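You operate a simulated robot arm through the tools that you are given. There is no shell and no other tool.

You are at the controls of a simulated two-armed robot. One attempt, no reset.

JOB
Check the side-shift: forks up about 25 cm, out to both ends, centre, and down.
Fine: yellow end first, forks up; centred on the black mark; stop at each mark with the lever let go; no tilt.

The check looks at the end state, three seconds after you hand in, the way a careful person would. Anything else that was tipped, shoved, dropped, spilled or broken makes it a failure.

ROBOT AND FRAMES
Two 7-joint arms with three-finger grippers on one trunk, on a base that moves. Base frame: it is fixed to the floor where the robot stands at the start and does not move with it; the origin is under the middle of the robot, x ahead of it, y to its left, z up. Lengths are in mm, angles in degrees, forces in N, time in s.
The left shoulder is at the start at [70, 146, 1163], the right one opposite. Each reaches about 795 mm from its shoulder. Places, roughly: lift lever [-2500, 1900, 1300]; shift lever [-2700, 2100, 1300]. Payload 2.2 kg a hand.
The tool frame of a hand sits at the grasp point between the pads (the TCP): z along the fingers, y along the line on which they close. The tips reach 28 mm beyond it. The gripper opens to 102 mm; its body begins 71 mm behind the TCP.
Orientation is that of the tool frame in the base frame, as [roll, pitch, yaw] about the fixed x, y, z axes, in that order (R = Rz(yaw) Ry(pitch) Rx(roll)). With the fingers straight down and closing along the base's y, the tool's x points along the base's -x, its y along +y and its z along -z.

CONTROLS
- The arms move only by the tool drive_tool. It takes "left_motion", "right_motion" or both (then of equal length, played together; a hand with none holds still); each is a list of rows, each a list of 7 numbers: the shift along the tool's x, y, z in mm, then the turn, a rotation vector about the tool's x, y, z in degrees, then the opening, from 0 (shut) to 1 (fully open). In form: [[tx, ty, tz, rx, ry, rz, claw], ...]. A call has 1 to 20 rows; each row shifts and turns the commanded pose from where the row before left it, along the tool's axes as they then stand. Each row takes 0.2 s and may step no farther than 50 mm and 8.6 degrees from the row before; otherwise, or with a gripper value out of range, the whole call is refused. Where a pose cannot be reached the arm comes as near as it can. A force on the tool above 40 N (or 10 N above the force at the start of the call, whichever is more), or a blocked arm, ends the call early, and 0.2 s more pass. Each finger travels about 203.5 mm/s and halts on what it meets, pressing with about 27 N; the grip force reading is that of the motor and also rises with nothing between the fingers. The clock runs only during rows and for 0.2 s after the last one: add rows that do not move to give the fingers time. The reply holds the time, the measured pose of the TCP, the force on the tool along the base axes, the opening and the grip force, in the units named above and with some noise, with the torque about the TCP (base axes, N m) and any sound that the robot's microphone picked up.
- Cameras (640 x 400 px; columns grow to the right, rows downward): "scene" is now at [136.1, 9.3, 1405.6]; the picture's right is [0.10, -0.99, 0.00], its down [-0.53, -0.05, -0.85] and it looks along [0.84, 0.08, -0.53] (base axes); focal length 280 px, centre (320, 200). "left" rides on the left gripper at [72, 38, -86] in its tool frame; the picture's right is [-0.47, 0.89, 0.00], its down [-0.60, -0.32, -0.73] and it looks along [-0.65, -0.34, 0.68] (tool axes); focal length 256 px, centre (320, 200). "right" rides on the right gripper at [69, 44, -86] in its tool frame; the picture's right is [-0.53, 0.85, 0.00], its down [-0.58, -0.36, -0.73] and it looks along [-0.62, -0.39, 0.68] (tool axes); focal length 256 px, centre (320, 200). There is no depth. A picture from a camera that has moved, and an enlarged one, comes with that camera's place and axes in the base frame and with its lens. The place of the scene camera against the robot may be out by one fixed shift of up to 12 mm in any direction.
- camera(camera): a new picture of that camera. It takes no simulated time.
- move_column(by): slides the trunk up (or, below 0, down) by that many mm; the arms and the scene camera ride with it, the base frame stays. It gives what a move gives, with no picture.
- steer(legs): drives the robot by 1 to 6 legs, each [ahead, left, turn to the left] in mm, mm and degrees, along the robot's own axes; the way and the turn of a leg run together, so that a leg with both is an arc; at most 1500 mm and 180 degrees a leg. The arms and the cameras ride along, it lands a little off, and it stops where it bumps. It gives what a move gives.
- head_to(pan, tilt): turns the head with the scene camera to pan (to the left, within 86 degrees either way) and tilt (down, from -29 to 69), counted from straight ahead of the robot. It gives what a move gives.
- close_up(camera, box): a new picture of the part [left, top, right, bottom] of that camera's present view, enlarged. It takes no simulated time.
- finish_job(): hands the job in; it is judged then, once.

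Nothing tells you exact positions but the pictures and the camera data. Unless the task says otherwise, let go and move clear before handing in.

The tools are called as name(argument=value, ...) on one line, values as JSON. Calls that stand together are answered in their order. drive_tool: Moves the arms, as the interface text tells. Its arguments: {"type":"object","properties":{"left_motion":{"type":"array","items":{"type":"array","items":{"type":"number"}}},"right_motion":{"type":"array","items":{"type":"array","items":{"type":"number"}}}},"required":[]} The other tools are called the same way: move_column (by) moves the trunk up or down; steer (legs) drives the base; head_to (pan, tilt) turns the head that bears the scene camera; camera (camera) takes a picture; close_up (camera, box) takes an enlarged picture of a part of a camera's view; finish_job () hands the job in.

At the start:

```text
time_s: 0.0
left_tool_pos: [325.3, 128.8, 1228.7]
left_tcp_rot: [-179.9, -0.1, -180.0]
left_ft_force: [0.2, -0.7, -0.2]
left_moment: [0.0, 0.0, -0.01]
left_opening: 101.9
left_finger_force: 0.0
right_tool_pos: [382.6, -155.8, 1240.6]
right_tcp_rot: [180.0, 0.0, 179.9]
right_ft_force: [-0.1, -0.8, 0.2]
right_moment: [0.0, 0.03, -0.03]
right_opening: 101.8
right_finger_force: 0.1
trunk travel left (down, up): [-700.0, 240.0]
robot x, y, heading: [-3.7, 1.9, 0.0]
head pan, tilt (commanded): [5.8, 32.3]
```

scene: 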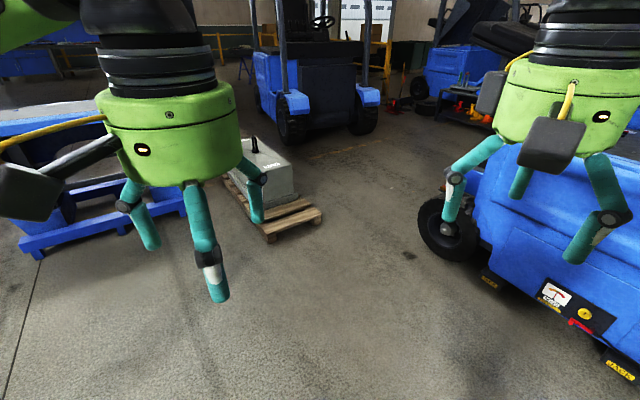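
right: 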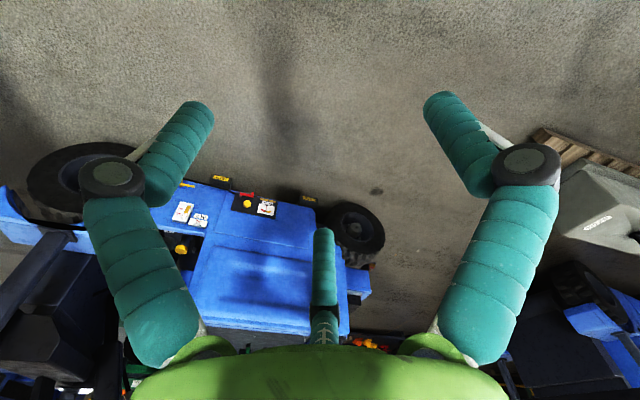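
left: 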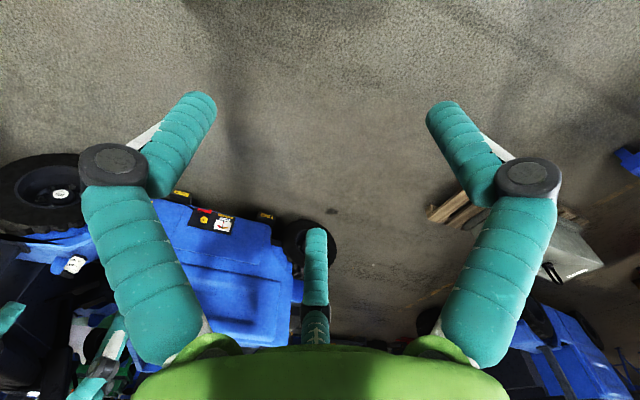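

I see a workshop with several blue trucks; the levers are said to be behind me to the left, around [-2600, 2000, 1300]. I will first look to the left with the head before driving anywhere.

head_to(pan=86, tilt=15)

camera(camera="scene")

```text
time_s: 1.5
left_tool_pos: [324.7, 129.4, 1228.8]
left_tcp_rot: [-179.8, 0.0, 180.0]
left_ft_force: [0.0, 0.0, 0.9]
left_moment: [0.0, 0.02, 0.0]
left_opening: 102.5
left_finger_force: 0.0
right_tool_pos: [383.8, -156.3, 1240.3]
right_tcp_rot: [180.0, 0.0, -180.0]
right_ft_force: [0.3, -0.8, 0.0]
right_moment: [0.05, 0.01, 0.0]
right_opening: 102.0
right_finger_force: 0.0
trunk travel left (down, up): [-700.0, 240.0]
robot x, y, heading: [-0.8, -3.2, -0.1]
head pan, tilt (commanded): [85.9, 15.0]
```

```text
taken
camera scene: at [53.8, 93.5, 1433.4], right [1.0, -0.07, 0.0], down [-0.02, -0.26, -0.97], along [0.07, 0.96, -0.26], focal length 280 px, centre (320, 200)
```

scene: 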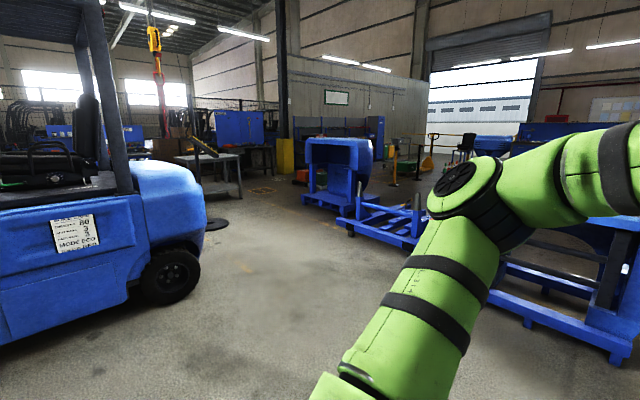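

A blue forklift stands to the left and behind me, its rear counterweight toward the right side of the picture. I turn in place to the left to see more of it.

steer(legs=[[0, 0, 60]])

camera(camera="scene")

```text
time_s: 4.6
left_tool_pos: [51.1, 346.3, 1228.4]
left_tcp_rot: [-179.8, 0.0, -120.1]
left_ft_force: [1.1, 0.8, -0.1]
left_moment: [0.0, -0.06, 0.01]
left_opening: 102.0
left_finger_force: 0.1
right_tool_pos: [327.8, 252.2, 1239.8]
right_tcp_rot: [180.0, 0.1, -120.1]
right_ft_force: [-0.8, 0.4, 0.0]
right_moment: [-0.01, 0.0, 0.01]
right_opening: 102.0
right_finger_force: 0.1
trunk travel left (down, up): [-700.0, 240.0]
robot x, y, heading: [-0.5, -0.6, 59.9]
head pan, tilt (commanded): [85.9, 15.0]
```

```text
taken
camera scene: at [-54.9, 95.8, 1433.5], right [0.56, 0.83, 0.0], down [0.21, -0.15, -0.97], along [-0.8, 0.54, -0.26], focal length 280 px, centre (320, 200)
```

scene: 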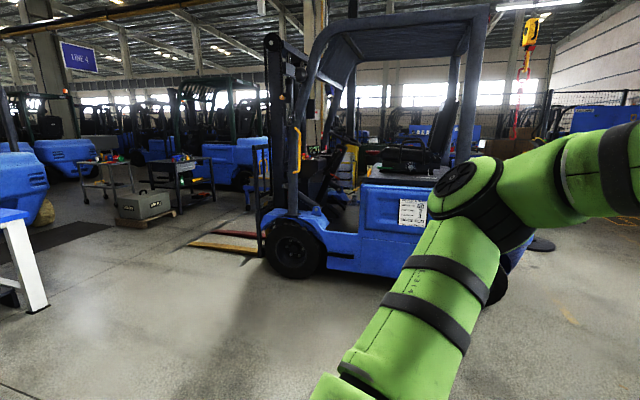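

The forklift faces to the left of this picture, with one yellow and one red fork. I'll zoom in for detail.

close_up(camera="scene", box=[170, 20, 350, 290])

close_up(camera="scene", box=[260, 110, 460, 235])

```text
1.48 times, centred on (260, 155) of scene
camera zoom: at [-54.9, 95.8, 1433.5], right [0.56, 0.83, 0.0], down [0.21, -0.15, -0.97], along [-0.8, 0.54, -0.26], focal length 415 px, centre (409, 267)
```

zoom: 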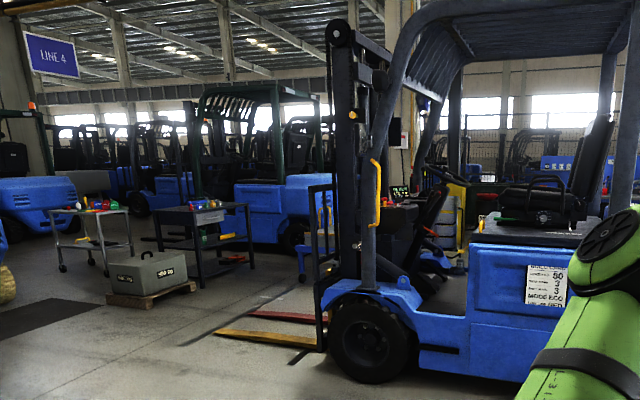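

```text
3.20 times, centred on (360, 172) of scene
camera zoom: at [-54.9, 95.8, 1433.5], right [0.56, 0.83, 0.0], down [0.21, -0.15, -0.97], along [-0.8, 0.54, -0.26], focal length 897 px, centre (192, 288)
```

zoom: 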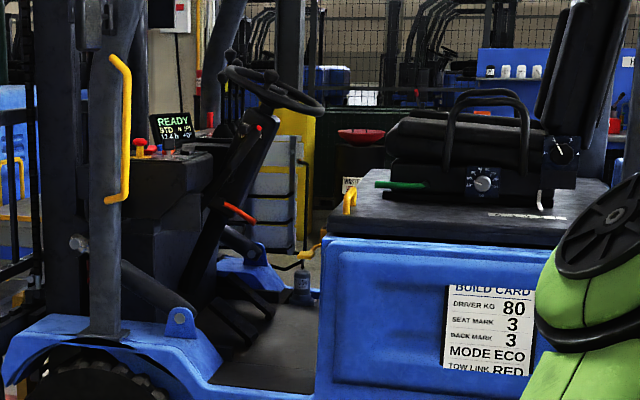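

The control levers appear to be on the dash near the steering wheel, beyond the truck's left side. I'll turn to face -x and look at the front of the truck and floor for a route.

steer(legs=[[0, 0, 100]])

head_to(pan=0, tilt=15)

camera(camera="scene")

```text
time_s: 9.2
left_tool_pos: [-349.6, -7.5, 1229.7]
left_tcp_rot: [-179.9, 0.0, -20.4]
left_ft_force: [0.1, -0.4, 0.2]
left_moment: [0.0, -0.02, -0.01]
left_opening: 102.0
left_finger_force: 0.1
right_tool_pos: [-305.4, 280.2, 1240.5]
right_tcp_rot: [179.9, 0.0, -20.4]
right_ft_force: [-0.6, 0.1, -0.2]
right_moment: [0.0, -0.01, 0.02]
right_opening: 101.7
right_finger_force: 0.0
trunk travel left (down, up): [-700.0, 240.0]
robot x, y, heading: [-3.5, -1.4, 159.7]
head pan, tilt (commanded): [85.9, 15.0]
```

```text
time_s: 10.8
left_tool_pos: [-349.9, -8.5, 1227.9]
left_tcp_rot: [-179.7, 0.1, -20.3]
left_ft_force: [0.4, -0.1, -0.5]
left_moment: [-0.02, 0.03, 0.03]
left_opening: 101.9
left_finger_force: 0.0
right_tool_pos: [-304.6, 279.7, 1240.0]
right_tcp_rot: [-180.0, 0.0, -20.4]
right_ft_force: [-0.5, -0.2, 0.5]
right_moment: [0.02, -0.03, 0.03]
right_opening: 102.1
right_finger_force: 0.1
trunk travel left (down, up): [-700.0, 240.0]
robot x, y, heading: [1.8, -1.2, 159.8]
head pan, tilt (commanded): [0.0, 15.0]
```

```text
taken
camera scene: at [-137.3, 50.2, 1433.5], right [0.35, 0.94, 0.0], down [0.24, -0.09, -0.97], along [-0.91, 0.34, -0.26], focal length 280 px, centre (320, 200)
```

scene: 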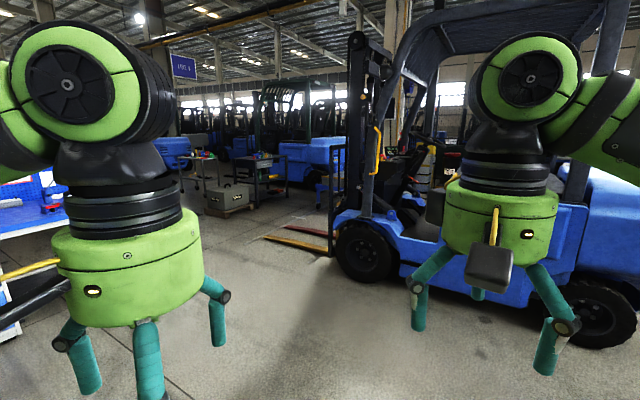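

The floor ahead toward the front of the truck looks clear, with a bench at far left. I drive to about [-1650,-200] and look again.

steer(legs=[[750, 390, 0], [650, 390, 0]])

head_to(pan=-15, tilt=10)

camera(camera="scene")

```text
time_s: 19.0
left_tool_pos: [-1937.2, -247.7, 1229.5]
left_tcp_rot: [-179.9, 0.0, -20.5]
left_ft_force: [-0.1, 0.3, -1.0]
left_moment: [-0.02, 0.02, 0.0]
left_opening: 102.1
left_finger_force: 0.1
right_tool_pos: [-1890.6, 39.9, 1241.2]
right_tcp_rot: [179.9, 0.0, -20.5]
right_ft_force: [-0.1, 0.3, 0.1]
right_moment: [-0.02, 0.0, 0.01]
right_opening: 102.1
right_finger_force: 0.0
trunk travel left (down, up): [-700.0, 240.0]
robot x, y, heading: [-1587.6, -236.5, 159.6]
head pan, tilt (commanded): [0.0, 15.0]
```

```text
time_s: 19.8
left_tool_pos: [-1936.3, -247.9, 1230.1]
left_tcp_rot: [-179.9, -0.1, -20.4]
left_ft_force: [-0.1, -0.4, 0.1]
left_moment: [0.0, 0.01, 0.02]
left_opening: 101.9
left_finger_force: 0.1
right_tool_pos: [-1892.0, 39.9, 1239.4]
right_tcp_rot: [-179.9, 0.0, -20.5]
right_ft_force: [0.1, 0.4, 0.2]
right_moment: [0.0, 0.0, -0.01]
right_opening: 101.8
right_finger_force: 0.1
trunk travel left (down, up): [-700.0, 240.0]
robot x, y, heading: [-1586.1, -235.5, 159.6]
head pan, tilt (commanded): [-15.0, 10.0]
```

```text
taken
camera scene: at [-1713.1, -168.9, 1441.5], right [0.58, 0.82, 0.0], down [0.14, -0.1, -0.98], along [-0.8, 0.57, -0.17], focal length 280 px, centre (320, 200)
```

scene: 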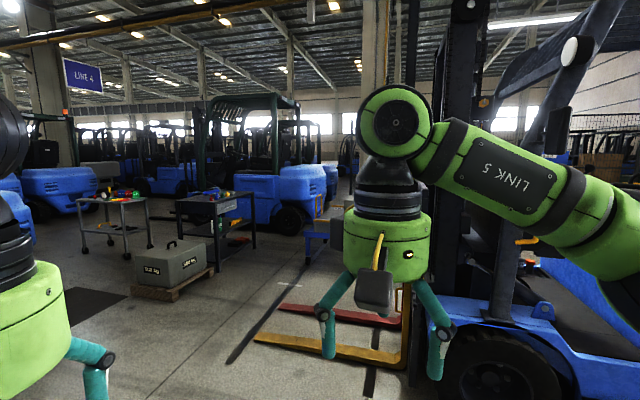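

My own arms block much of the view, so I lower both hands by about 450 mm to see the truck's front better.

drive_tool(left_motion=[[0, 0, 45, 0, 0, 0, 1], [0, 0, 45, 0, 0, 0, 1], [0, 0, 45, 0, 0, 0, 1], [0, 0, 45, 0, 0, 0, 1], [0, 0, 45, 0, 0, 0, 1], [0, 0, 45, 0, 0, 0, 1], [0, 0, 45, 0, 0, 0, 1], [0, 0, 45, 0, 0, 0, 1], [0, 0, 45, 0, 0, 0, 1], [0, 0, 45, 0, 0, 0, 1]], right_motion=[[0, 0, 45, 0, 0, 0, 1], [0, 0, 45, 0, 0, 0, 1], [0, 0, 45, 0, 0, 0, 1], [0, 0, 45, 0, 0, 0, 1], [0, 0, 45, 0, 0, 0, 1], [0, 0, 45, 0, 0, 0, 1], [0, 0, 45, 0, 0, 0, 1], [0, 0, 45, 0, 0, 0, 1], [0, 0, 45, 0, 0, 0, 1], [0, 0, 45, 0, 0, 0, 1]])

head_to(pan=-25, tilt=15)

camera(camera="scene")

```text
time_s: 22.0
left_tool_pos: [-1937.4, -246.0, 778.3]
left_tcp_rot: [-179.7, 0.1, -20.4]
left_ft_force: [-1.0, -0.2, -0.4]
left_moment: [-0.05, -0.01, 0.01]
left_opening: 102.1
left_finger_force: 0.1
right_tool_pos: [-1891.1, 39.4, 789.1]
right_tcp_rot: [-180.0, -0.1, -20.4]
right_ft_force: [0.3, -0.4, -0.2]
right_moment: [0.01, -0.01, 0.01]
right_opening: 102.0
right_finger_force: 0.1
trunk travel left (down, up): [-700.0, 240.0]
robot x, y, heading: [-1587.9, -238.7, 159.7]
head pan, tilt (commanded): [-15.0, 10.0]
```

```text
time_s: 22.7
left_tool_pos: [-1938.3, -246.5, 779.0]
left_tcp_rot: [-179.8, -0.1, -20.5]
left_ft_force: [0.4, -0.1, 0.7]
left_moment: [0.01, -0.01, -0.02]
left_opening: 102.0
left_finger_force: 0.0
right_tool_pos: [-1892.1, 38.8, 789.6]
right_tcp_rot: [179.9, 0.0, -20.5]
right_ft_force: [-0.6, 0.4, 0.0]
right_moment: [0.01, 0.01, 0.0]
right_opening: 101.8
right_finger_force: 0.0
trunk travel left (down, up): [-700.0, 240.0]
robot x, y, heading: [-1589.1, -240.9, 159.9]
head pan, tilt (commanded): [-25.0, 15.0]
```

```text
taken
camera scene: at [-1702.5, -156.2, 1433.5], right [0.71, 0.7, 0.0], down [0.18, -0.18, -0.97], along [-0.68, 0.69, -0.26], focal length 280 px, centre (320, 200)
```

scene: 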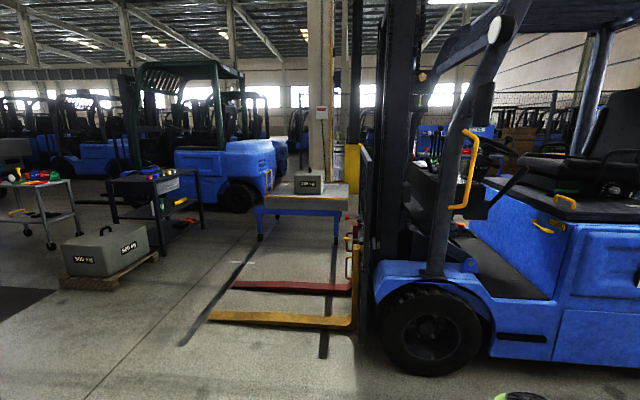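

Now I see the truck's left side with the yellow (left) and red (right) forks low over black floor lines. I zoom on the carriage, floor lines and cockpit.

close_up(camera="scene", box=[170, 220, 410, 370])

close_up(camera="scene", box=[340, 90, 560, 228])

close_up(camera="scene", box=[250, 90, 410, 190])

```text
2.67 times, centred on (290, 295) of scene
camera zoom: at [-1702.5, -156.2, 1433.5], right [0.71, 0.7, 0.0], down [0.18, -0.18, -0.97], along [-0.68, 0.69, -0.26], focal length 747 px, centre (400, -53)
```

zoom: 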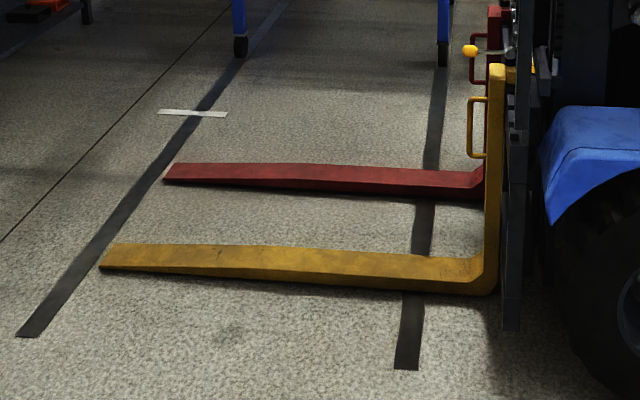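

```text
2.90 times, centred on (450, 159) of scene
camera zoom: at [-1702.5, -156.2, 1433.5], right [0.71, 0.7, 0.0], down [0.18, -0.18, -0.97], along [-0.68, 0.69, -0.26], focal length 812 px, centre (-57, 319)
```

zoom: 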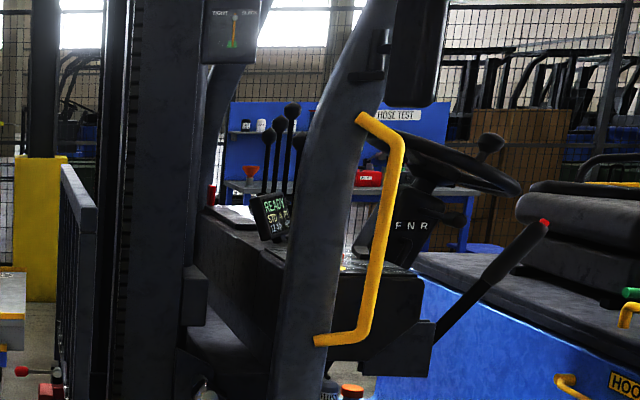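

```text
4.00 times, centred on (330, 140) of scene
camera zoom: at [-1702.5, -156.2, 1433.5], right [0.71, 0.7, 0.0], down [0.18, -0.18, -0.97], along [-0.68, 0.69, -0.26], focal length 1121 px, centre (280, 440)
```

zoom: 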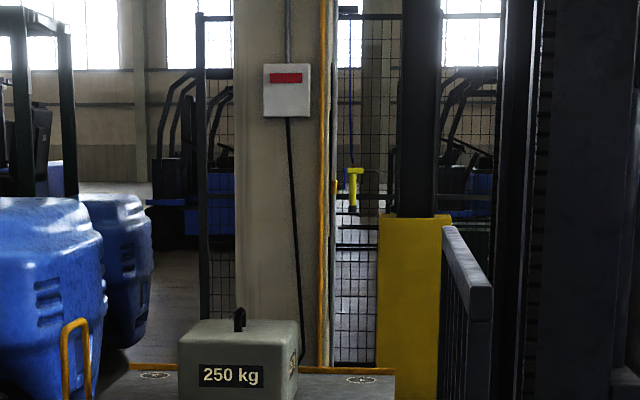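

The lever row is on the right-hand side of the cab; the truck points to about -141°, so I will work from its right side. First I check the free floor to my left, then view the carriage marks from the front.

head_to(pan=35, tilt=20)

camera(camera="scene")

```text
time_s: 24.0
left_tool_pos: [-1936.7, -245.2, 779.5]
left_tcp_rot: [-179.9, 0.0, -20.5]
left_ft_force: [-0.1, 1.5, -0.5]
left_moment: [0.05, 0.02, 0.01]
left_opening: 102.1
left_finger_force: 0.1
right_tool_pos: [-1891.7, 39.8, 790.4]
right_tcp_rot: [-180.0, 0.1, -20.5]
right_ft_force: [-0.2, 0.2, 0.4]
right_moment: [0.02, -0.02, -0.01]
right_opening: 102.2
right_finger_force: 0.0
trunk travel left (down, up): [-700.0, 240.0]
robot x, y, heading: [-1589.1, -240.1, 159.9]
head pan, tilt (commanded): [35.0, 20.0]
```

```text
taken
camera scene: at [-1727.2, -245.9, 1425.3], right [-0.25, 0.97, 0.0], down [0.33, 0.09, -0.94], along [-0.91, -0.24, -0.34], focal length 280 px, centre (320, 200)
```

scene: 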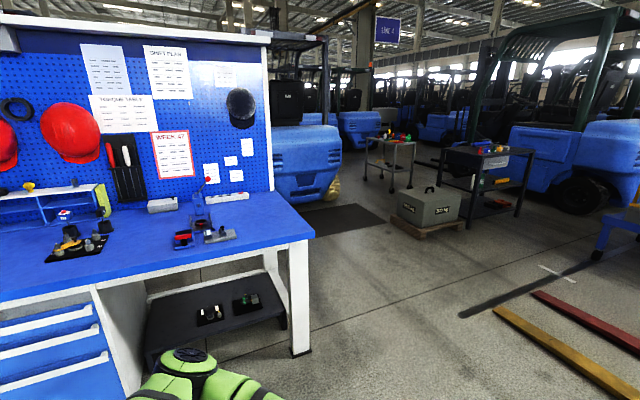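

There is a workbench whose front edge runs from about [-2940,-650] to [-2120,-1270]; I zoom on its notices in case they matter and on the floor.

close_up(camera="scene", box=[70, 30, 270, 155])

close_up(camera="scene", box=[70, 90, 270, 215])

```text
3.20 times, centred on (170, 92) of scene
camera zoom: at [-1727.2, -245.9, 1425.3], right [-0.25, 0.97, 0.0], down [0.33, 0.09, -0.94], along [-0.91, -0.24, -0.34], focal length 897 px, centre (800, 544)
```

zoom: 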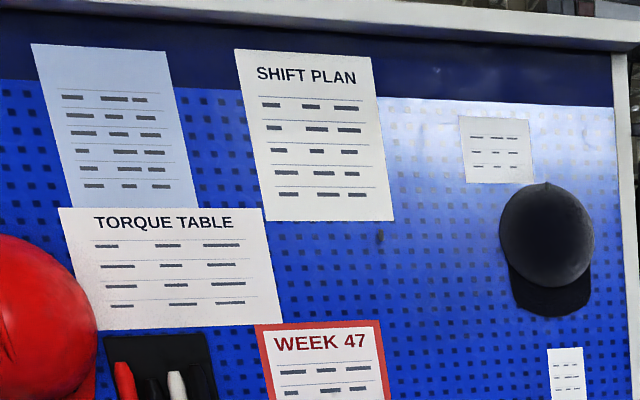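

```text
3.20 times, centred on (170, 152) of scene
camera zoom: at [-1727.2, -245.9, 1425.3], right [-0.25, 0.97, 0.0], down [0.33, 0.09, -0.94], along [-0.91, -0.24, -0.34], focal length 897 px, centre (800, 352)
```

zoom: 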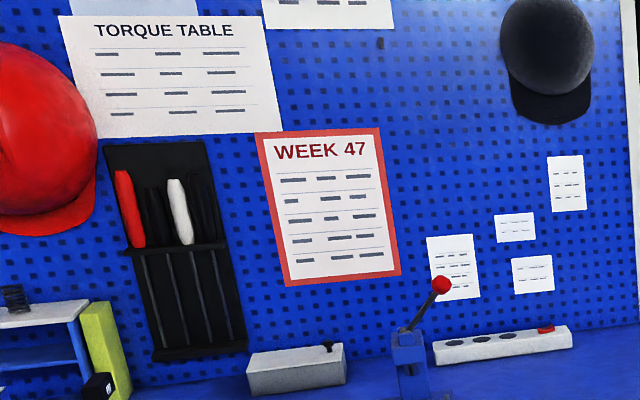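

Nothing relevant on the notices. I drive along the clear aisle between the bench and the fork tips to face the truck's front.

steer(legs=[[1143, 110, 0], [742, 560, 0], [0, 0, -95]])

head_to(pan=0, tilt=15)

camera(camera="scene")

```text
time_s: 38.4
left_tool_pos: [-3564.8, 137.0, 777.7]
left_tcp_rot: [-179.8, 0.0, -116.0]
left_ft_force: [-0.2, 0.2, 0.2]
left_moment: [-0.02, 0.02, 0.0]
left_opening: 102.1
left_finger_force: 0.1
right_tool_pos: [-3285.9, 64.5, 789.5]
right_tcp_rot: [179.9, 0.0, -115.9]
right_ft_force: [-0.2, -0.4, -0.5]
right_moment: [0.01, 0.01, -0.02]
right_opening: 102.1
right_finger_force: 0.0
trunk travel left (down, up): [-700.0, 240.0]
robot x, y, heading: [-3598.0, -215.3, 64.2]
head pan, tilt (commanded): [35.0, 20.0]
```

```text
time_s: 39.4
left_tool_pos: [-3566.0, 137.6, 777.9]
left_tcp_rot: [-179.8, 0.0, -116.1]
left_ft_force: [-0.2, 0.3, -0.2]
left_moment: [0.02, 0.0, 0.0]
left_opening: 102.1
left_finger_force: 0.1
right_tool_pos: [-3285.5, 65.2, 789.9]
right_tcp_rot: [-180.0, 0.0, -116.1]
right_ft_force: [-0.4, 0.3, -0.6]
right_moment: [-0.01, -0.03, -0.02]
right_opening: 101.9
right_finger_force: 0.1
trunk travel left (down, up): [-700.0, 240.0]
robot x, y, heading: [-3593.0, -210.7, 64.0]
head pan, tilt (commanded): [0.0, 15.0]
```

```text
taken
camera scene: at [-3533.4, -82.0, 1433.4], right [0.9, -0.44, 0.0], down [-0.11, -0.23, -0.97], along [0.42, 0.87, -0.26], focal length 280 px, centre (320, 200)
```

scene: 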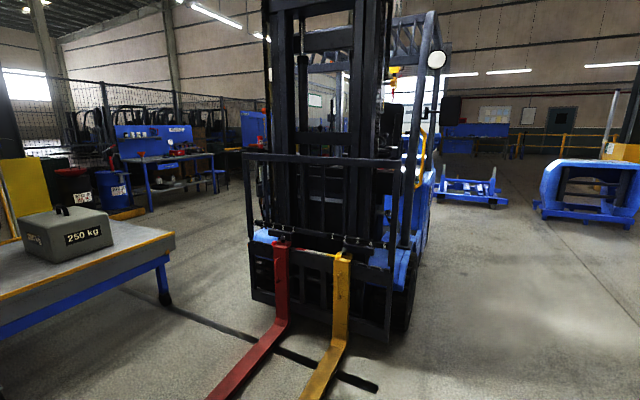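

Now I see the front of the carriage: red fork on the truck's right, yellow on its left, something coloured along the top bar between them. I zoom on it.

close_up(camera="scene", box=[240, 210, 420, 322])

close_up(camera="scene", box=[270, 225, 370, 287])

close_up(camera="scene", box=[240, 0, 460, 138])

close_up(camera="scene", box=[240, 100, 440, 225])

```text
3.56 times, centred on (330, 266) of scene
camera zoom: at [-3533.4, -82.0, 1433.4], right [0.9, -0.44, 0.0], down [-0.11, -0.23, -0.97], along [0.42, 0.87, -0.26], focal length 996 px, centre (284, -35)
```

zoom: 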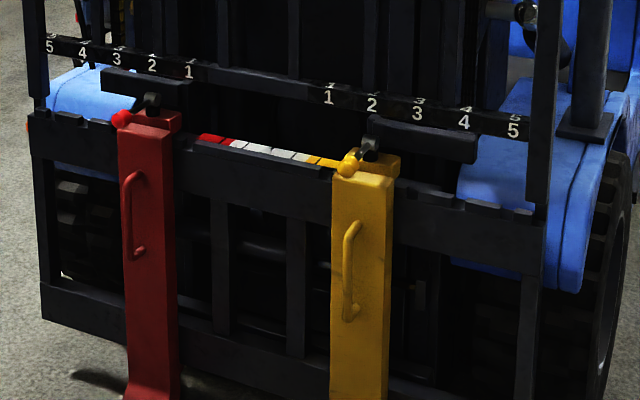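

```text
6.40 times, centred on (320, 256) of scene
camera zoom: at [-3533.4, -82.0, 1433.4], right [0.9, -0.44, 0.0], down [-0.11, -0.23, -0.97], along [0.42, 0.87, -0.26], focal length 1794 px, centre (320, -158)
```

zoom: 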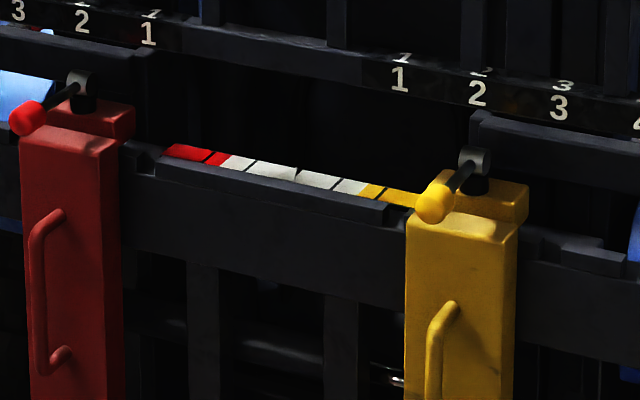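

```text
2.90 times, centred on (350, 69) of scene
camera zoom: at [-3533.4, -82.0, 1433.4], right [0.9, -0.44, 0.0], down [-0.11, -0.23, -0.97], along [0.42, 0.87, -0.26], focal length 812 px, centre (233, 580)
```

zoom: 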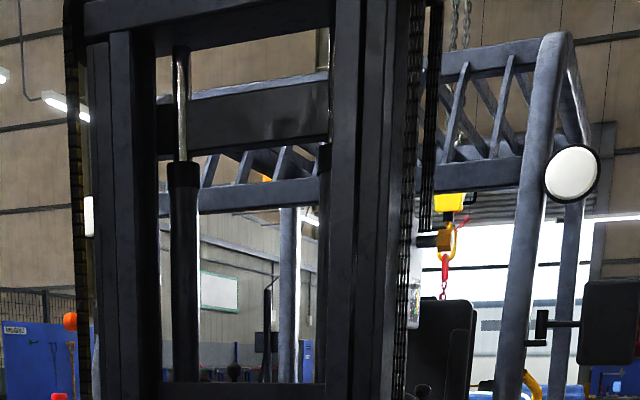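

```text
3.20 times, centred on (340, 162) of scene
camera zoom: at [-3533.4, -82.0, 1433.4], right [0.9, -0.44, 0.0], down [-0.11, -0.23, -0.97], along [0.42, 0.87, -0.26], focal length 897 px, centre (256, 320)
```

zoom: 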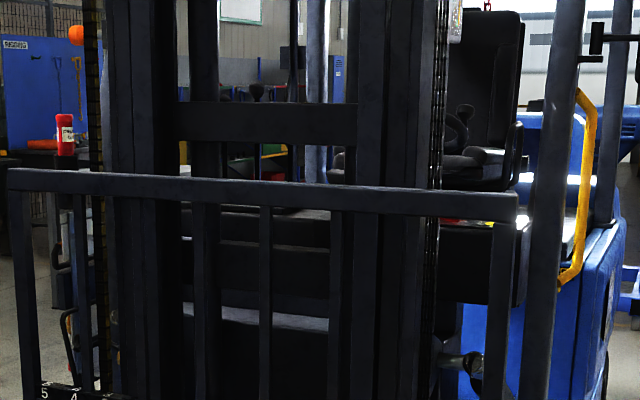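

The scale between the forks runs red – white – black lines – yellow. I look for the pointer with higher magnification.

close_up(camera="scene", box=[290, 240, 346, 275])

close_up(camera="scene", box=[250, 270, 410, 370])

```text
11.43 times, centred on (318, 258) of scene
camera zoom: at [-3533.4, -82.0, 1433.4], right [0.9, -0.44, 0.0], down [-0.11, -0.23, -0.97], along [0.42, 0.87, -0.26], focal length 3203 px, centre (343, -457)
```

zoom: 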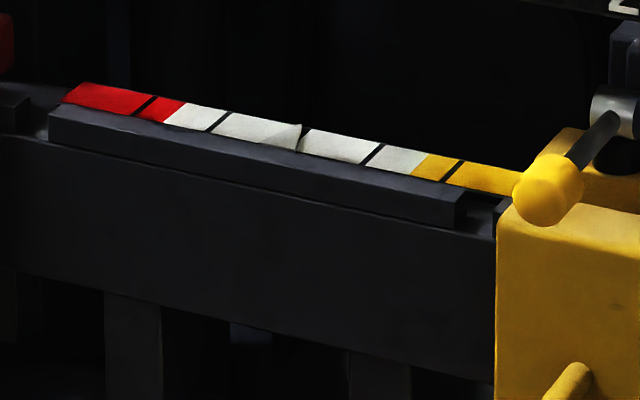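

```text
4.00 times, centred on (330, 320) of scene
camera zoom: at [-3533.4, -82.0, 1433.4], right [0.9, -0.44, 0.0], down [-0.11, -0.23, -0.97], along [0.42, 0.87, -0.26], focal length 1121 px, centre (280, -280)
```

zoom: 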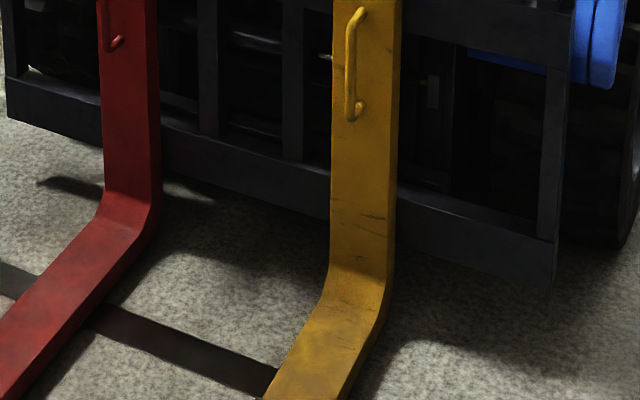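

I can see a small white pointer tip at the scale's centre line. Next I check the passage between the fork tips, the 500 kg pallet and the 250 kg table before going to the truck's right side.

head_to(pan=65, tilt=25)

camera(camera="scene")

head_to(pan=20, tilt=20)

camera(camera="scene")

```text
time_s: 40.8
left_tool_pos: [-3564.3, 139.3, 778.1]
left_tcp_rot: [-179.9, -0.1, -115.9]
left_ft_force: [-1.7, 0.3, 0.5]
left_moment: [-0.01, 0.03, -0.02]
left_opening: 102.1
left_finger_force: 0.1
right_tool_pos: [-3286.5, 65.6, 790.5]
right_tcp_rot: [180.0, 0.0, -116.1]
right_ft_force: [-0.3, -0.4, 0.6]
right_moment: [0.01, -0.03, 0.03]
right_opening: 101.9
right_finger_force: 0.0
trunk travel left (down, up): [-700.0, 240.0]
robot x, y, heading: [-3590.3, -210.2, 64.0]
head pan, tilt (commanded): [65.0, 25.0]
```

```text
taken
camera scene: at [-3632.1, -94.5, 1417.2], right [0.78, 0.63, 0.0], down [0.27, -0.33, -0.91], along [-0.57, 0.7, -0.42], focal length 280 px, centre (320, 200)
```

scene: 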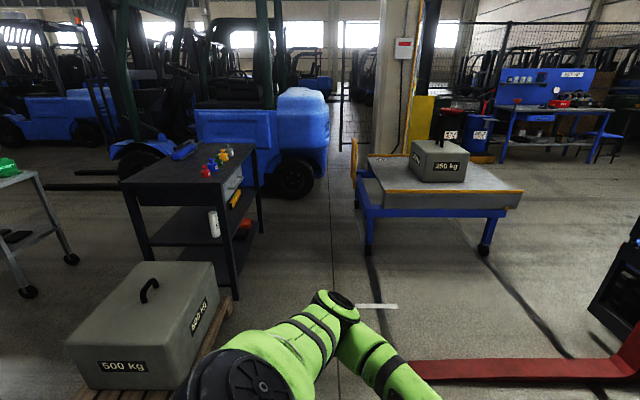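

```text
time_s: 41.9
left_tool_pos: [-3564.8, 137.7, 778.9]
left_tcp_rot: [-179.8, 0.0, -116.0]
left_ft_force: [0.1, 0.5, 0.3]
left_moment: [0.0, -0.04, 0.0]
left_opening: 102.2
left_finger_force: 0.0
right_tool_pos: [-3285.3, 65.0, 790.5]
right_tcp_rot: [-180.0, 0.0, -115.9]
right_ft_force: [-0.2, 0.4, -0.5]
right_moment: [0.02, -0.02, 0.01]
right_opening: 101.9
right_finger_force: 0.1
trunk travel left (down, up): [-700.0, 240.0]
robot x, y, heading: [-3594.7, -207.3, 64.2]
head pan, tilt (commanded): [20.0, 20.0]
```

```text
taken
camera scene: at [-3564.6, -73.4, 1425.3], right [0.99, -0.1, 0.0], down [-0.04, -0.34, -0.94], along [0.1, 0.93, -0.34], focal length 280 px, centre (320, 200)
```

scene: 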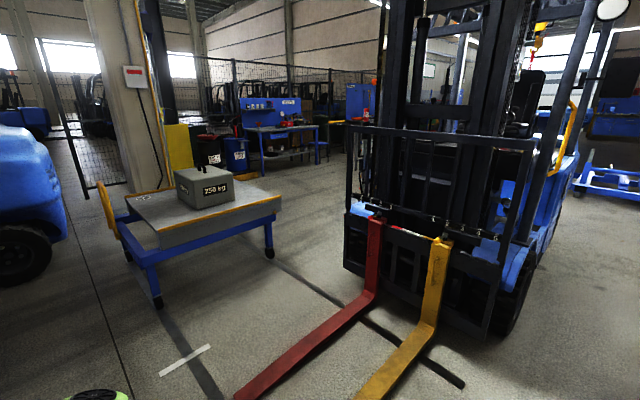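

The passage between red fork and table is roughly 950 mm; I look straight down to gauge my own base's footprint.

head_to(pan=0, tilt=69)

camera(camera="scene")

head_to(pan=86, tilt=69)

camera(camera="scene")

```text
time_s: 43.0
left_tool_pos: [-3564.1, 139.1, 779.0]
left_tcp_rot: [-179.8, 0.0, -116.0]
left_ft_force: [-0.5, 0.1, -0.4]
left_moment: [0.01, 0.0, -0.02]
left_opening: 102.0
left_finger_force: 0.1
right_tool_pos: [-3286.4, 65.3, 789.4]
right_tcp_rot: [-180.0, 0.0, -116.0]
right_ft_force: [0.8, -0.3, -0.5]
right_moment: [0.04, -0.01, 0.01]
right_opening: 102.0
right_finger_force: 0.0
trunk travel left (down, up): [-700.0, 240.0]
robot x, y, heading: [-3590.6, -212.1, 64.2]
head pan, tilt (commanded): [0.0, 68.8]
```

```text
taken
camera scene: at [-3549.7, -115.7, 1357.8], right [0.9, -0.44, 0.0], down [-0.41, -0.84, -0.36], along [0.16, 0.33, -0.93], focal length 280 px, centre (320, 200)
```

scene: 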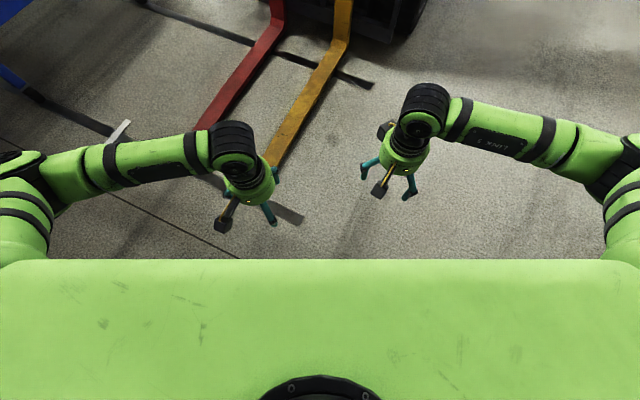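

```text
time_s: 44.6
left_tool_pos: [-3564.6, 137.7, 780.3]
left_tcp_rot: [-179.9, -0.1, -116.0]
left_ft_force: [-0.7, 0.6, 0.3]
left_moment: [0.0, 0.03, -0.03]
left_opening: 102.0
left_finger_force: 0.1
right_tool_pos: [-3285.9, 65.7, 790.1]
right_tcp_rot: [-179.9, 0.1, -116.1]
right_ft_force: [-0.8, -0.1, 0.1]
right_moment: [0.02, -0.04, 0.01]
right_opening: 102.0
right_finger_force: 0.0
trunk travel left (down, up): [-700.0, 240.0]
robot x, y, heading: [-3593.5, -213.5, 64.3]
head pan, tilt (commanded): [85.9, 68.8]
```

```text
taken
camera scene: at [-3622.5, -138.1, 1357.8], right [0.5, 0.87, 0.0], down [0.81, -0.47, -0.36], along [-0.31, 0.18, -0.93], focal length 280 px, centre (320, 200)
```

scene: 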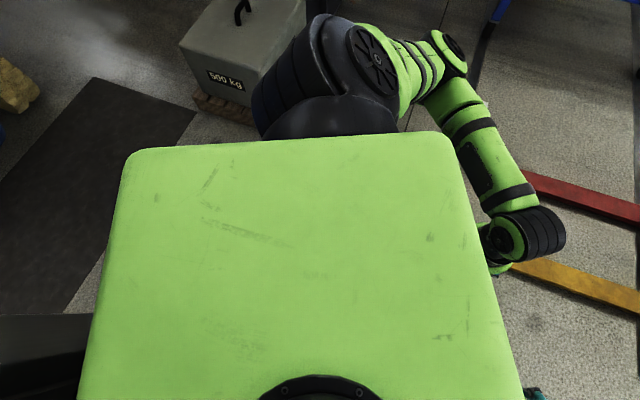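

My base stays within about 340 mm ahead, elbows stick out about 450 mm. I turn so that I face away from the truck front, slide sideways past the fork tips, and then will reverse down the passage along the truck's right side.

steer(legs=[[0, 0, 155], [-50, -820, 0], [-50, -820, 0]])

head_to(pan=86, tilt=30)

camera(camera="scene")

head_to(pan=-86, tilt=30)

camera(camera="scene")

```text
time_s: 59.4
left_tool_pos: [-4739.5, 811.3, 778.2]
left_tcp_rot: [-179.8, 0.0, 39.6]
left_ft_force: [0.8, -0.4, -0.2]
left_moment: [0.01, 0.02, -0.01]
left_opening: 101.7
left_finger_force: 0.1
right_tool_pos: [-4963.1, 991.6, 789.6]
right_tcp_rot: [179.9, 0.0, 39.6]
right_ft_force: [0.7, 0.3, -0.5]
right_moment: [-0.01, 0.02, 0.01]
right_opening: 102.3
right_finger_force: 0.1
trunk travel left (down, up): [-700.0, 240.0]
robot x, y, heading: [-4568.4, 1115.4, -140.2]
head pan, tilt (commanded): [85.9, 68.8]
```

```text
time_s: 60.5
left_tool_pos: [-4738.1, 809.5, 777.9]
left_tcp_rot: [-179.9, 0.0, 39.6]
left_ft_force: [0.8, -0.5, -0.6]
left_moment: [0.0, 0.0, 0.01]
left_opening: 102.1
left_finger_force: 0.0
right_tool_pos: [-4962.6, 992.3, 789.9]
right_tcp_rot: [180.0, -0.1, 39.6]
right_ft_force: [-0.3, 0.2, -1.3]
right_moment: [-0.01, 0.0, 0.01]
right_opening: 102.0
right_finger_force: 0.1
trunk travel left (down, up): [-700.0, 240.0]
robot x, y, heading: [-4567.6, 1117.4, -140.1]
head pan, tilt (commanded): [85.9, 30.0]
```

```text
taken
camera scene: at [-4557.3, 1010.9, 1409.2], right [-0.81, -0.58, 0.0], down [-0.29, 0.41, -0.87], along [0.5, -0.7, -0.5], focal length 280 px, centre (320, 200)
```

scene: 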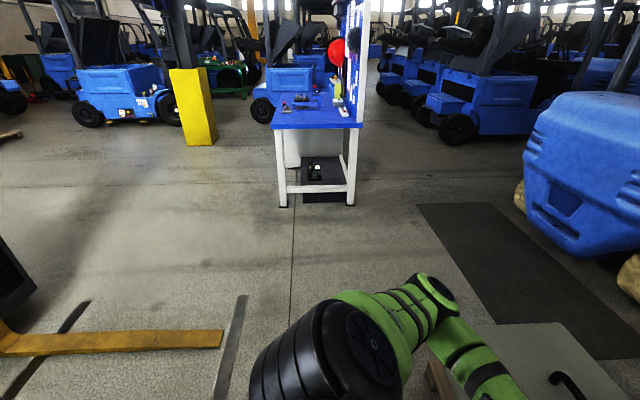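

```text
time_s: 63.1
left_tool_pos: [-4738.3, 809.7, 779.1]
left_tcp_rot: [-179.8, 0.0, 39.6]
left_ft_force: [0.4, -0.5, 0.5]
left_moment: [-0.01, -0.01, 0.02]
left_opening: 102.0
left_finger_force: 0.1
right_tool_pos: [-4962.7, 991.6, 789.1]
right_tcp_rot: [-180.0, 0.0, 39.6]
right_ft_force: [0.1, 0.5, -0.2]
right_moment: [-0.01, -0.01, -0.03]
right_opening: 101.5
right_finger_force: 0.1
trunk travel left (down, up): [-700.0, 240.0]
robot x, y, heading: [-4569.0, 1114.6, -140.6]
head pan, tilt (commanded): [-85.9, 30.0]
```

```text
taken
camera scene: at [-4672.3, 1149.9, 1409.2], right [0.72, 0.69, 0.0], down [0.35, -0.36, -0.87], along [-0.6, 0.63, -0.5], focal length 280 px, centre (320, 200)
```

scene: 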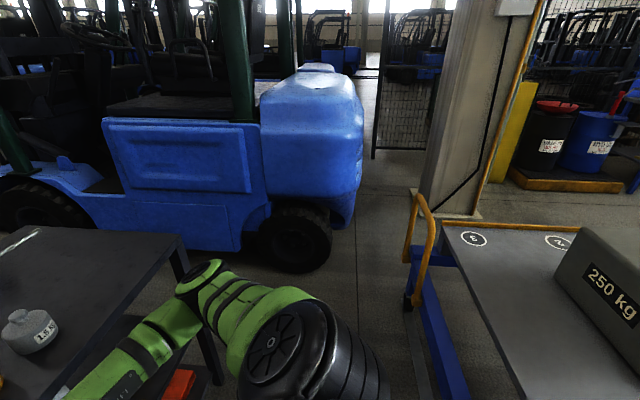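

I'm at about 1.5 m in front of the carriage and 0.8 m to the right of the truck's centre line. I look down to my left and rear to measure the red fork and the table before reversing.

head_to(pan=86, tilt=50)

camera(camera="scene")

head_to(pan=-86, tilt=50)

camera(camera="scene")

```text
time_s: 65.7
left_tool_pos: [-4738.7, 809.3, 778.8]
left_tcp_rot: [-179.9, 0.0, 39.6]
left_ft_force: [-0.6, 0.6, -0.4]
left_moment: [-0.04, 0.01, 0.0]
left_opening: 102.1
left_finger_force: 0.1
right_tool_pos: [-4963.9, 991.8, 790.2]
right_tcp_rot: [179.9, 0.0, 39.6]
right_ft_force: [0.1, 0.0, 0.1]
right_moment: [-0.02, 0.03, 0.03]
right_opening: 102.0
right_finger_force: 0.0
trunk travel left (down, up): [-700.0, 240.0]
robot x, y, heading: [-4564.4, 1114.5, -140.3]
head pan, tilt (commanded): [85.9, 50.0]
```

```text
taken
camera scene: at [-4565.1, 1021.8, 1379.7], right [-0.81, -0.58, 0.0], down [-0.45, 0.62, -0.64], along [0.37, -0.52, -0.77], focal length 280 px, centre (320, 200)
```

scene: 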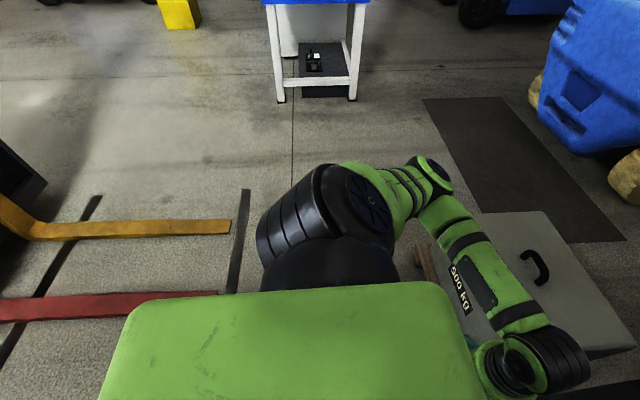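

```text
time_s: 68.3
left_tool_pos: [-4738.8, 809.0, 778.3]
left_tcp_rot: [-180.0, -0.1, 39.6]
left_ft_force: [0.0, -0.1, -0.1]
left_moment: [0.0, 0.0, 0.02]
left_opening: 101.8
left_finger_force: 0.0
right_tool_pos: [-4963.5, 990.8, 790.9]
right_tcp_rot: [180.0, 0.0, 39.5]
right_ft_force: [-0.1, 0.2, 0.1]
right_moment: [-0.02, 0.01, -0.02]
right_opening: 101.8
right_finger_force: 0.0
trunk travel left (down, up): [-700.0, 240.0]
robot x, y, heading: [-4570.7, 1114.9, -140.6]
head pan, tilt (commanded): [-85.9, 50.0]
```

```text
taken
camera scene: at [-4663.1, 1140.1, 1379.7], right [0.72, 0.69, 0.0], down [0.53, -0.55, -0.64], along [-0.44, 0.46, -0.77], focal length 280 px, centre (320, 200)
```

scene: 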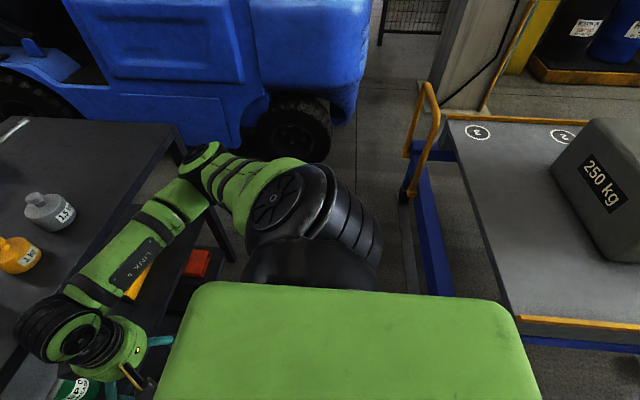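

My right hand seems near the dark cart with small weights; I check with the hand cameras before moving.

camera(camera="right")

camera(camera="left")

```text
taken
camera right: at [-4883.6, 1001.3, 877.7], right [0.13, -0.99, 0.0], down [-0.68, -0.09, 0.73], along [-0.73, -0.09, -0.68], focal length 256 px, centre (320, 200)
```

right: 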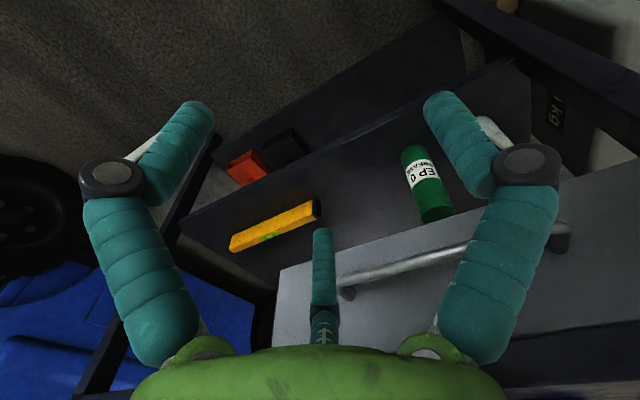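

```text
taken
camera left: at [-4658.2, 825.5, 864.5], right [0.21, -0.98, 0.0], down [-0.67, -0.14, 0.73], along [-0.72, -0.15, -0.68], focal length 256 px, centre (320, 200)
```

left: 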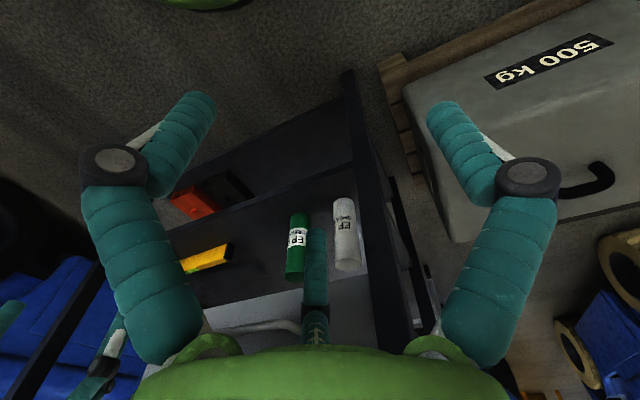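

The right hand is uncomfortably close to the cart and the passage by the table is too tight, so I go back the way I came and take the wide route around the truck's rear instead.

steer(legs=[[50, 820, 0], [50, 820, 0], [0, 0, 179]])

head_to(pan=0, tilt=20)

camera(camera="scene")

```text
time_s: 84.0
left_tool_pos: [-3420.6, 87.6, 778.4]
left_tcp_rot: [-179.9, 0.0, -140.7]
left_ft_force: [0.0, 0.3, -0.4]
left_moment: [0.0, 0.04, 0.01]
left_opening: 101.8
left_finger_force: 0.0
right_tool_pos: [-3198.6, -96.5, 789.5]
right_tcp_rot: [-180.0, 0.0, -140.7]
right_ft_force: [0.4, -0.4, 0.6]
right_moment: [0.03, -0.04, 0.02]
right_opening: 102.0
right_finger_force: 0.2
trunk travel left (down, up): [-700.0, 240.0]
robot x, y, heading: [-3595.5, -219.1, 39.3]
head pan, tilt (commanded): [-85.9, 50.0]
```

```text
time_s: 85.6
left_tool_pos: [-3421.5, 87.8, 777.7]
left_tcp_rot: [-179.9, 0.0, -140.7]
left_ft_force: [0.0, 1.0, 0.0]
left_moment: [0.01, 0.03, 0.02]
left_opening: 102.2
left_finger_force: 0.0
right_tool_pos: [-3197.4, -94.6, 789.1]
right_tcp_rot: [179.9, 0.0, -140.7]
right_ft_force: [-0.2, -0.4, 0.8]
right_moment: [0.0, 0.02, 0.04]
right_opening: 102.0
right_finger_force: 0.1
trunk travel left (down, up): [-700.0, 240.0]
robot x, y, heading: [-3595.6, -215.1, 39.5]
head pan, tilt (commanded): [0.0, 20.0]
```

```text
taken
camera scene: at [-3485.6, -126.6, 1425.3], right [0.63, -0.77, 0.0], down [-0.27, -0.22, -0.94], along [0.73, 0.59, -0.34], focal length 280 px, centre (320, 200)
```

scene: 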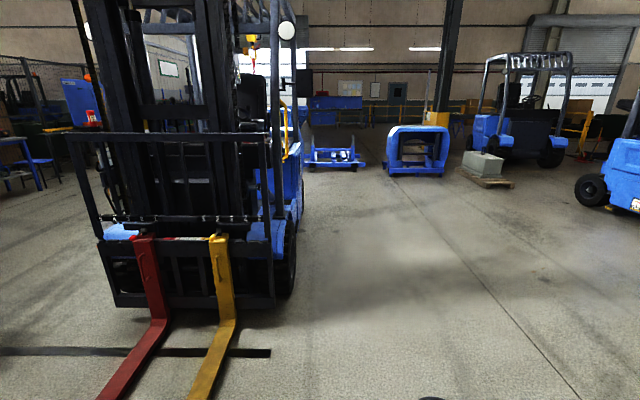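

The floor along the truck's left side is clear. I drive along it toward the rear.

steer(legs=[[977, -374, 0], [1500, -60, 0], [900, 0, 0]])

head_to(pan=40, tilt=15)

camera(camera="scene")

```text
refused: leg 2 is longer than a leg can be; nothing moved
```

```text
time_s: 86.7
left_tool_pos: [-3422.0, 87.5, 779.3]
left_tcp_rot: [-179.9, 0.1, -140.7]
left_ft_force: [-1.0, 0.4, 0.3]
left_moment: [0.02, -0.04, 0.0]
left_opening: 102.1
left_finger_force: 0.1
right_tool_pos: [-3198.5, -95.5, 788.9]
right_tcp_rot: [179.9, 0.0, -140.7]
right_ft_force: [0.8, -0.4, 0.3]
right_moment: [0.02, 0.01, -0.03]
right_opening: 101.8
right_finger_force: 0.1
trunk travel left (down, up): [-700.0, 240.0]
robot x, y, heading: [-3595.4, -215.7, 39.3]
head pan, tilt (commanded): [40.0, 15.0]
```

```text
taken
camera scene: at [-3540.3, -93.7, 1433.4], right [0.98, -0.19, 0.0], down [-0.05, -0.25, -0.97], along [0.18, 0.95, -0.26], focal length 280 px, centre (320, 200)
```

scene: 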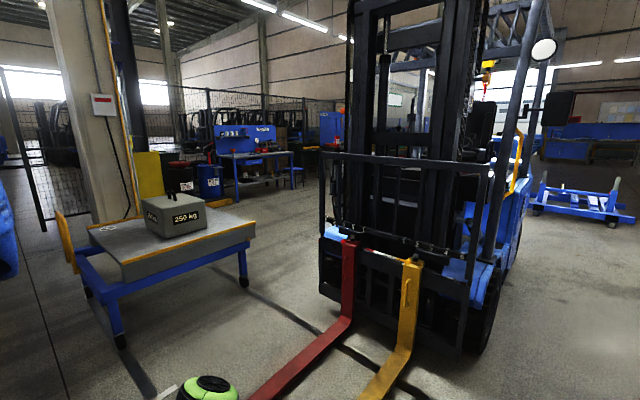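

Leg 2 was slightly too long; I resend with shorter legs along the clear left side of the truck.

steer(legs=[[977, -374, 0], [1400, -60, 0], [1000, 0, 0]])

head_to(pan=40, tilt=15)

camera(camera="scene")

```text
time_s: 103.4
left_tool_pos: [-518.9, 1844.8, 778.8]
left_tcp_rot: [-179.9, 0.0, -141.9]
left_ft_force: [-0.2, -1.0, -0.1]
left_moment: [-0.04, -0.04, 0.03]
left_opening: 102.1
left_finger_force: 0.0
right_tool_pos: [-298.4, 1658.2, 789.5]
right_tcp_rot: [-179.9, -0.1, -141.9]
right_ft_force: [0.6, -0.3, 0.1]
right_moment: [0.04, 0.0, 0.0]
right_opening: 101.8
right_finger_force: 0.1
trunk travel left (down, up): [-700.0, 240.0]
robot x, y, heading: [-695.6, 1540.1, 38.3]
head pan, tilt (commanded): [40.0, 15.0]
```

```text
time_s: 104.0
left_tool_pos: [-517.5, 1844.5, 779.4]
left_tcp_rot: [-179.9, 0.0, -141.9]
left_ft_force: [-0.2, -0.1, -0.7]
left_moment: [-0.01, -0.01, -0.02]
left_opening: 102.0
left_finger_force: 0.1
right_tool_pos: [-299.5, 1658.1, 790.1]
right_tcp_rot: [-180.0, 0.0, -141.9]
right_ft_force: [0.0, 0.0, -0.1]
right_moment: [0.0, 0.03, 0.0]
right_opening: 101.9
right_finger_force: 0.1
trunk travel left (down, up): [-700.0, 240.0]
robot x, y, heading: [-697.3, 1544.1, 38.2]
head pan, tilt (commanded): [40.0, 15.0]
```

```text
taken
camera scene: at [-640.9, 1666.3, 1433.4], right [0.98, -0.21, 0.0], down [-0.05, -0.25, -0.97], along [0.2, 0.95, -0.26], focal length 280 px, centre (320, 200)
```

scene: 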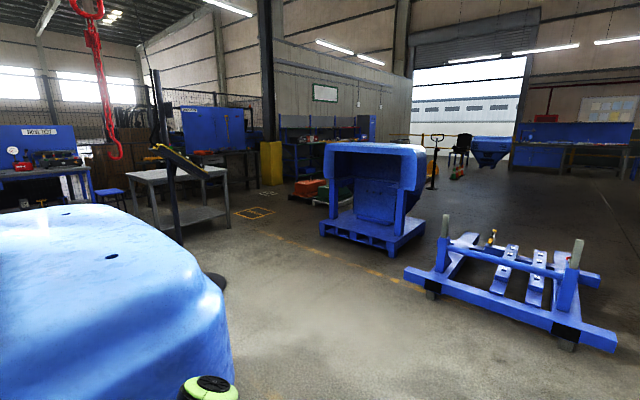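

Behind the truck there is a pole stand with a round base, a blue crate on a pallet and a blue frame trolley. I move to the open spot behind the truck and look toward its right side.

steer(legs=[[1000, 0, 0], [600, 500, 0]])

head_to(pan=75, tilt=20)

camera(camera="scene")

```text
time_s: 113.0
left_tool_pos: [422.4, 3231.6, 778.3]
left_tcp_rot: [-179.9, 0.1, -141.4]
left_ft_force: [-0.3, -0.3, 0.1]
left_moment: [0.02, -0.03, -0.03]
left_opening: 101.8
left_finger_force: 0.1
right_tool_pos: [643.7, 3045.3, 789.5]
right_tcp_rot: [180.0, 0.0, -141.3]
right_ft_force: [0.0, 0.3, 0.0]
right_moment: [-0.03, 0.02, 0.0]
right_opening: 102.0
right_finger_force: 0.0
trunk travel left (down, up): [-700.0, 240.0]
robot x, y, heading: [248.3, 2928.7, 38.3]
head pan, tilt (commanded): [40.0, 15.0]
```

```text
time_s: 114.0
left_tool_pos: [422.7, 3230.6, 779.0]
left_tcp_rot: [-179.8, 0.0, -141.5]
left_ft_force: [0.5, -0.1, -0.1]
left_moment: [-0.01, 0.0, 0.01]
left_opening: 101.9
left_finger_force: 0.1
right_tool_pos: [643.6, 3044.3, 789.2]
right_tcp_rot: [180.0, -0.1, -141.3]
right_ft_force: [-0.9, -0.2, -0.3]
right_moment: [0.01, -0.03, 0.0]
right_opening: 102.2
right_finger_force: 0.1
trunk travel left (down, up): [-700.0, 240.0]
robot x, y, heading: [245.6, 2926.4, 38.6]
head pan, tilt (commanded): [75.0, 20.0]
```

```text
taken
camera scene: at [245.8, 3045.0, 1425.3], right [0.92, 0.4, 0.0], down [0.14, -0.31, -0.94], along [-0.38, 0.86, -0.34], focal length 280 px, centre (320, 200)
```

scene: 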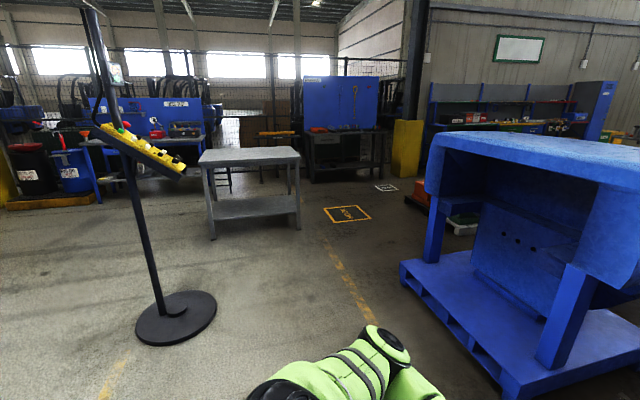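

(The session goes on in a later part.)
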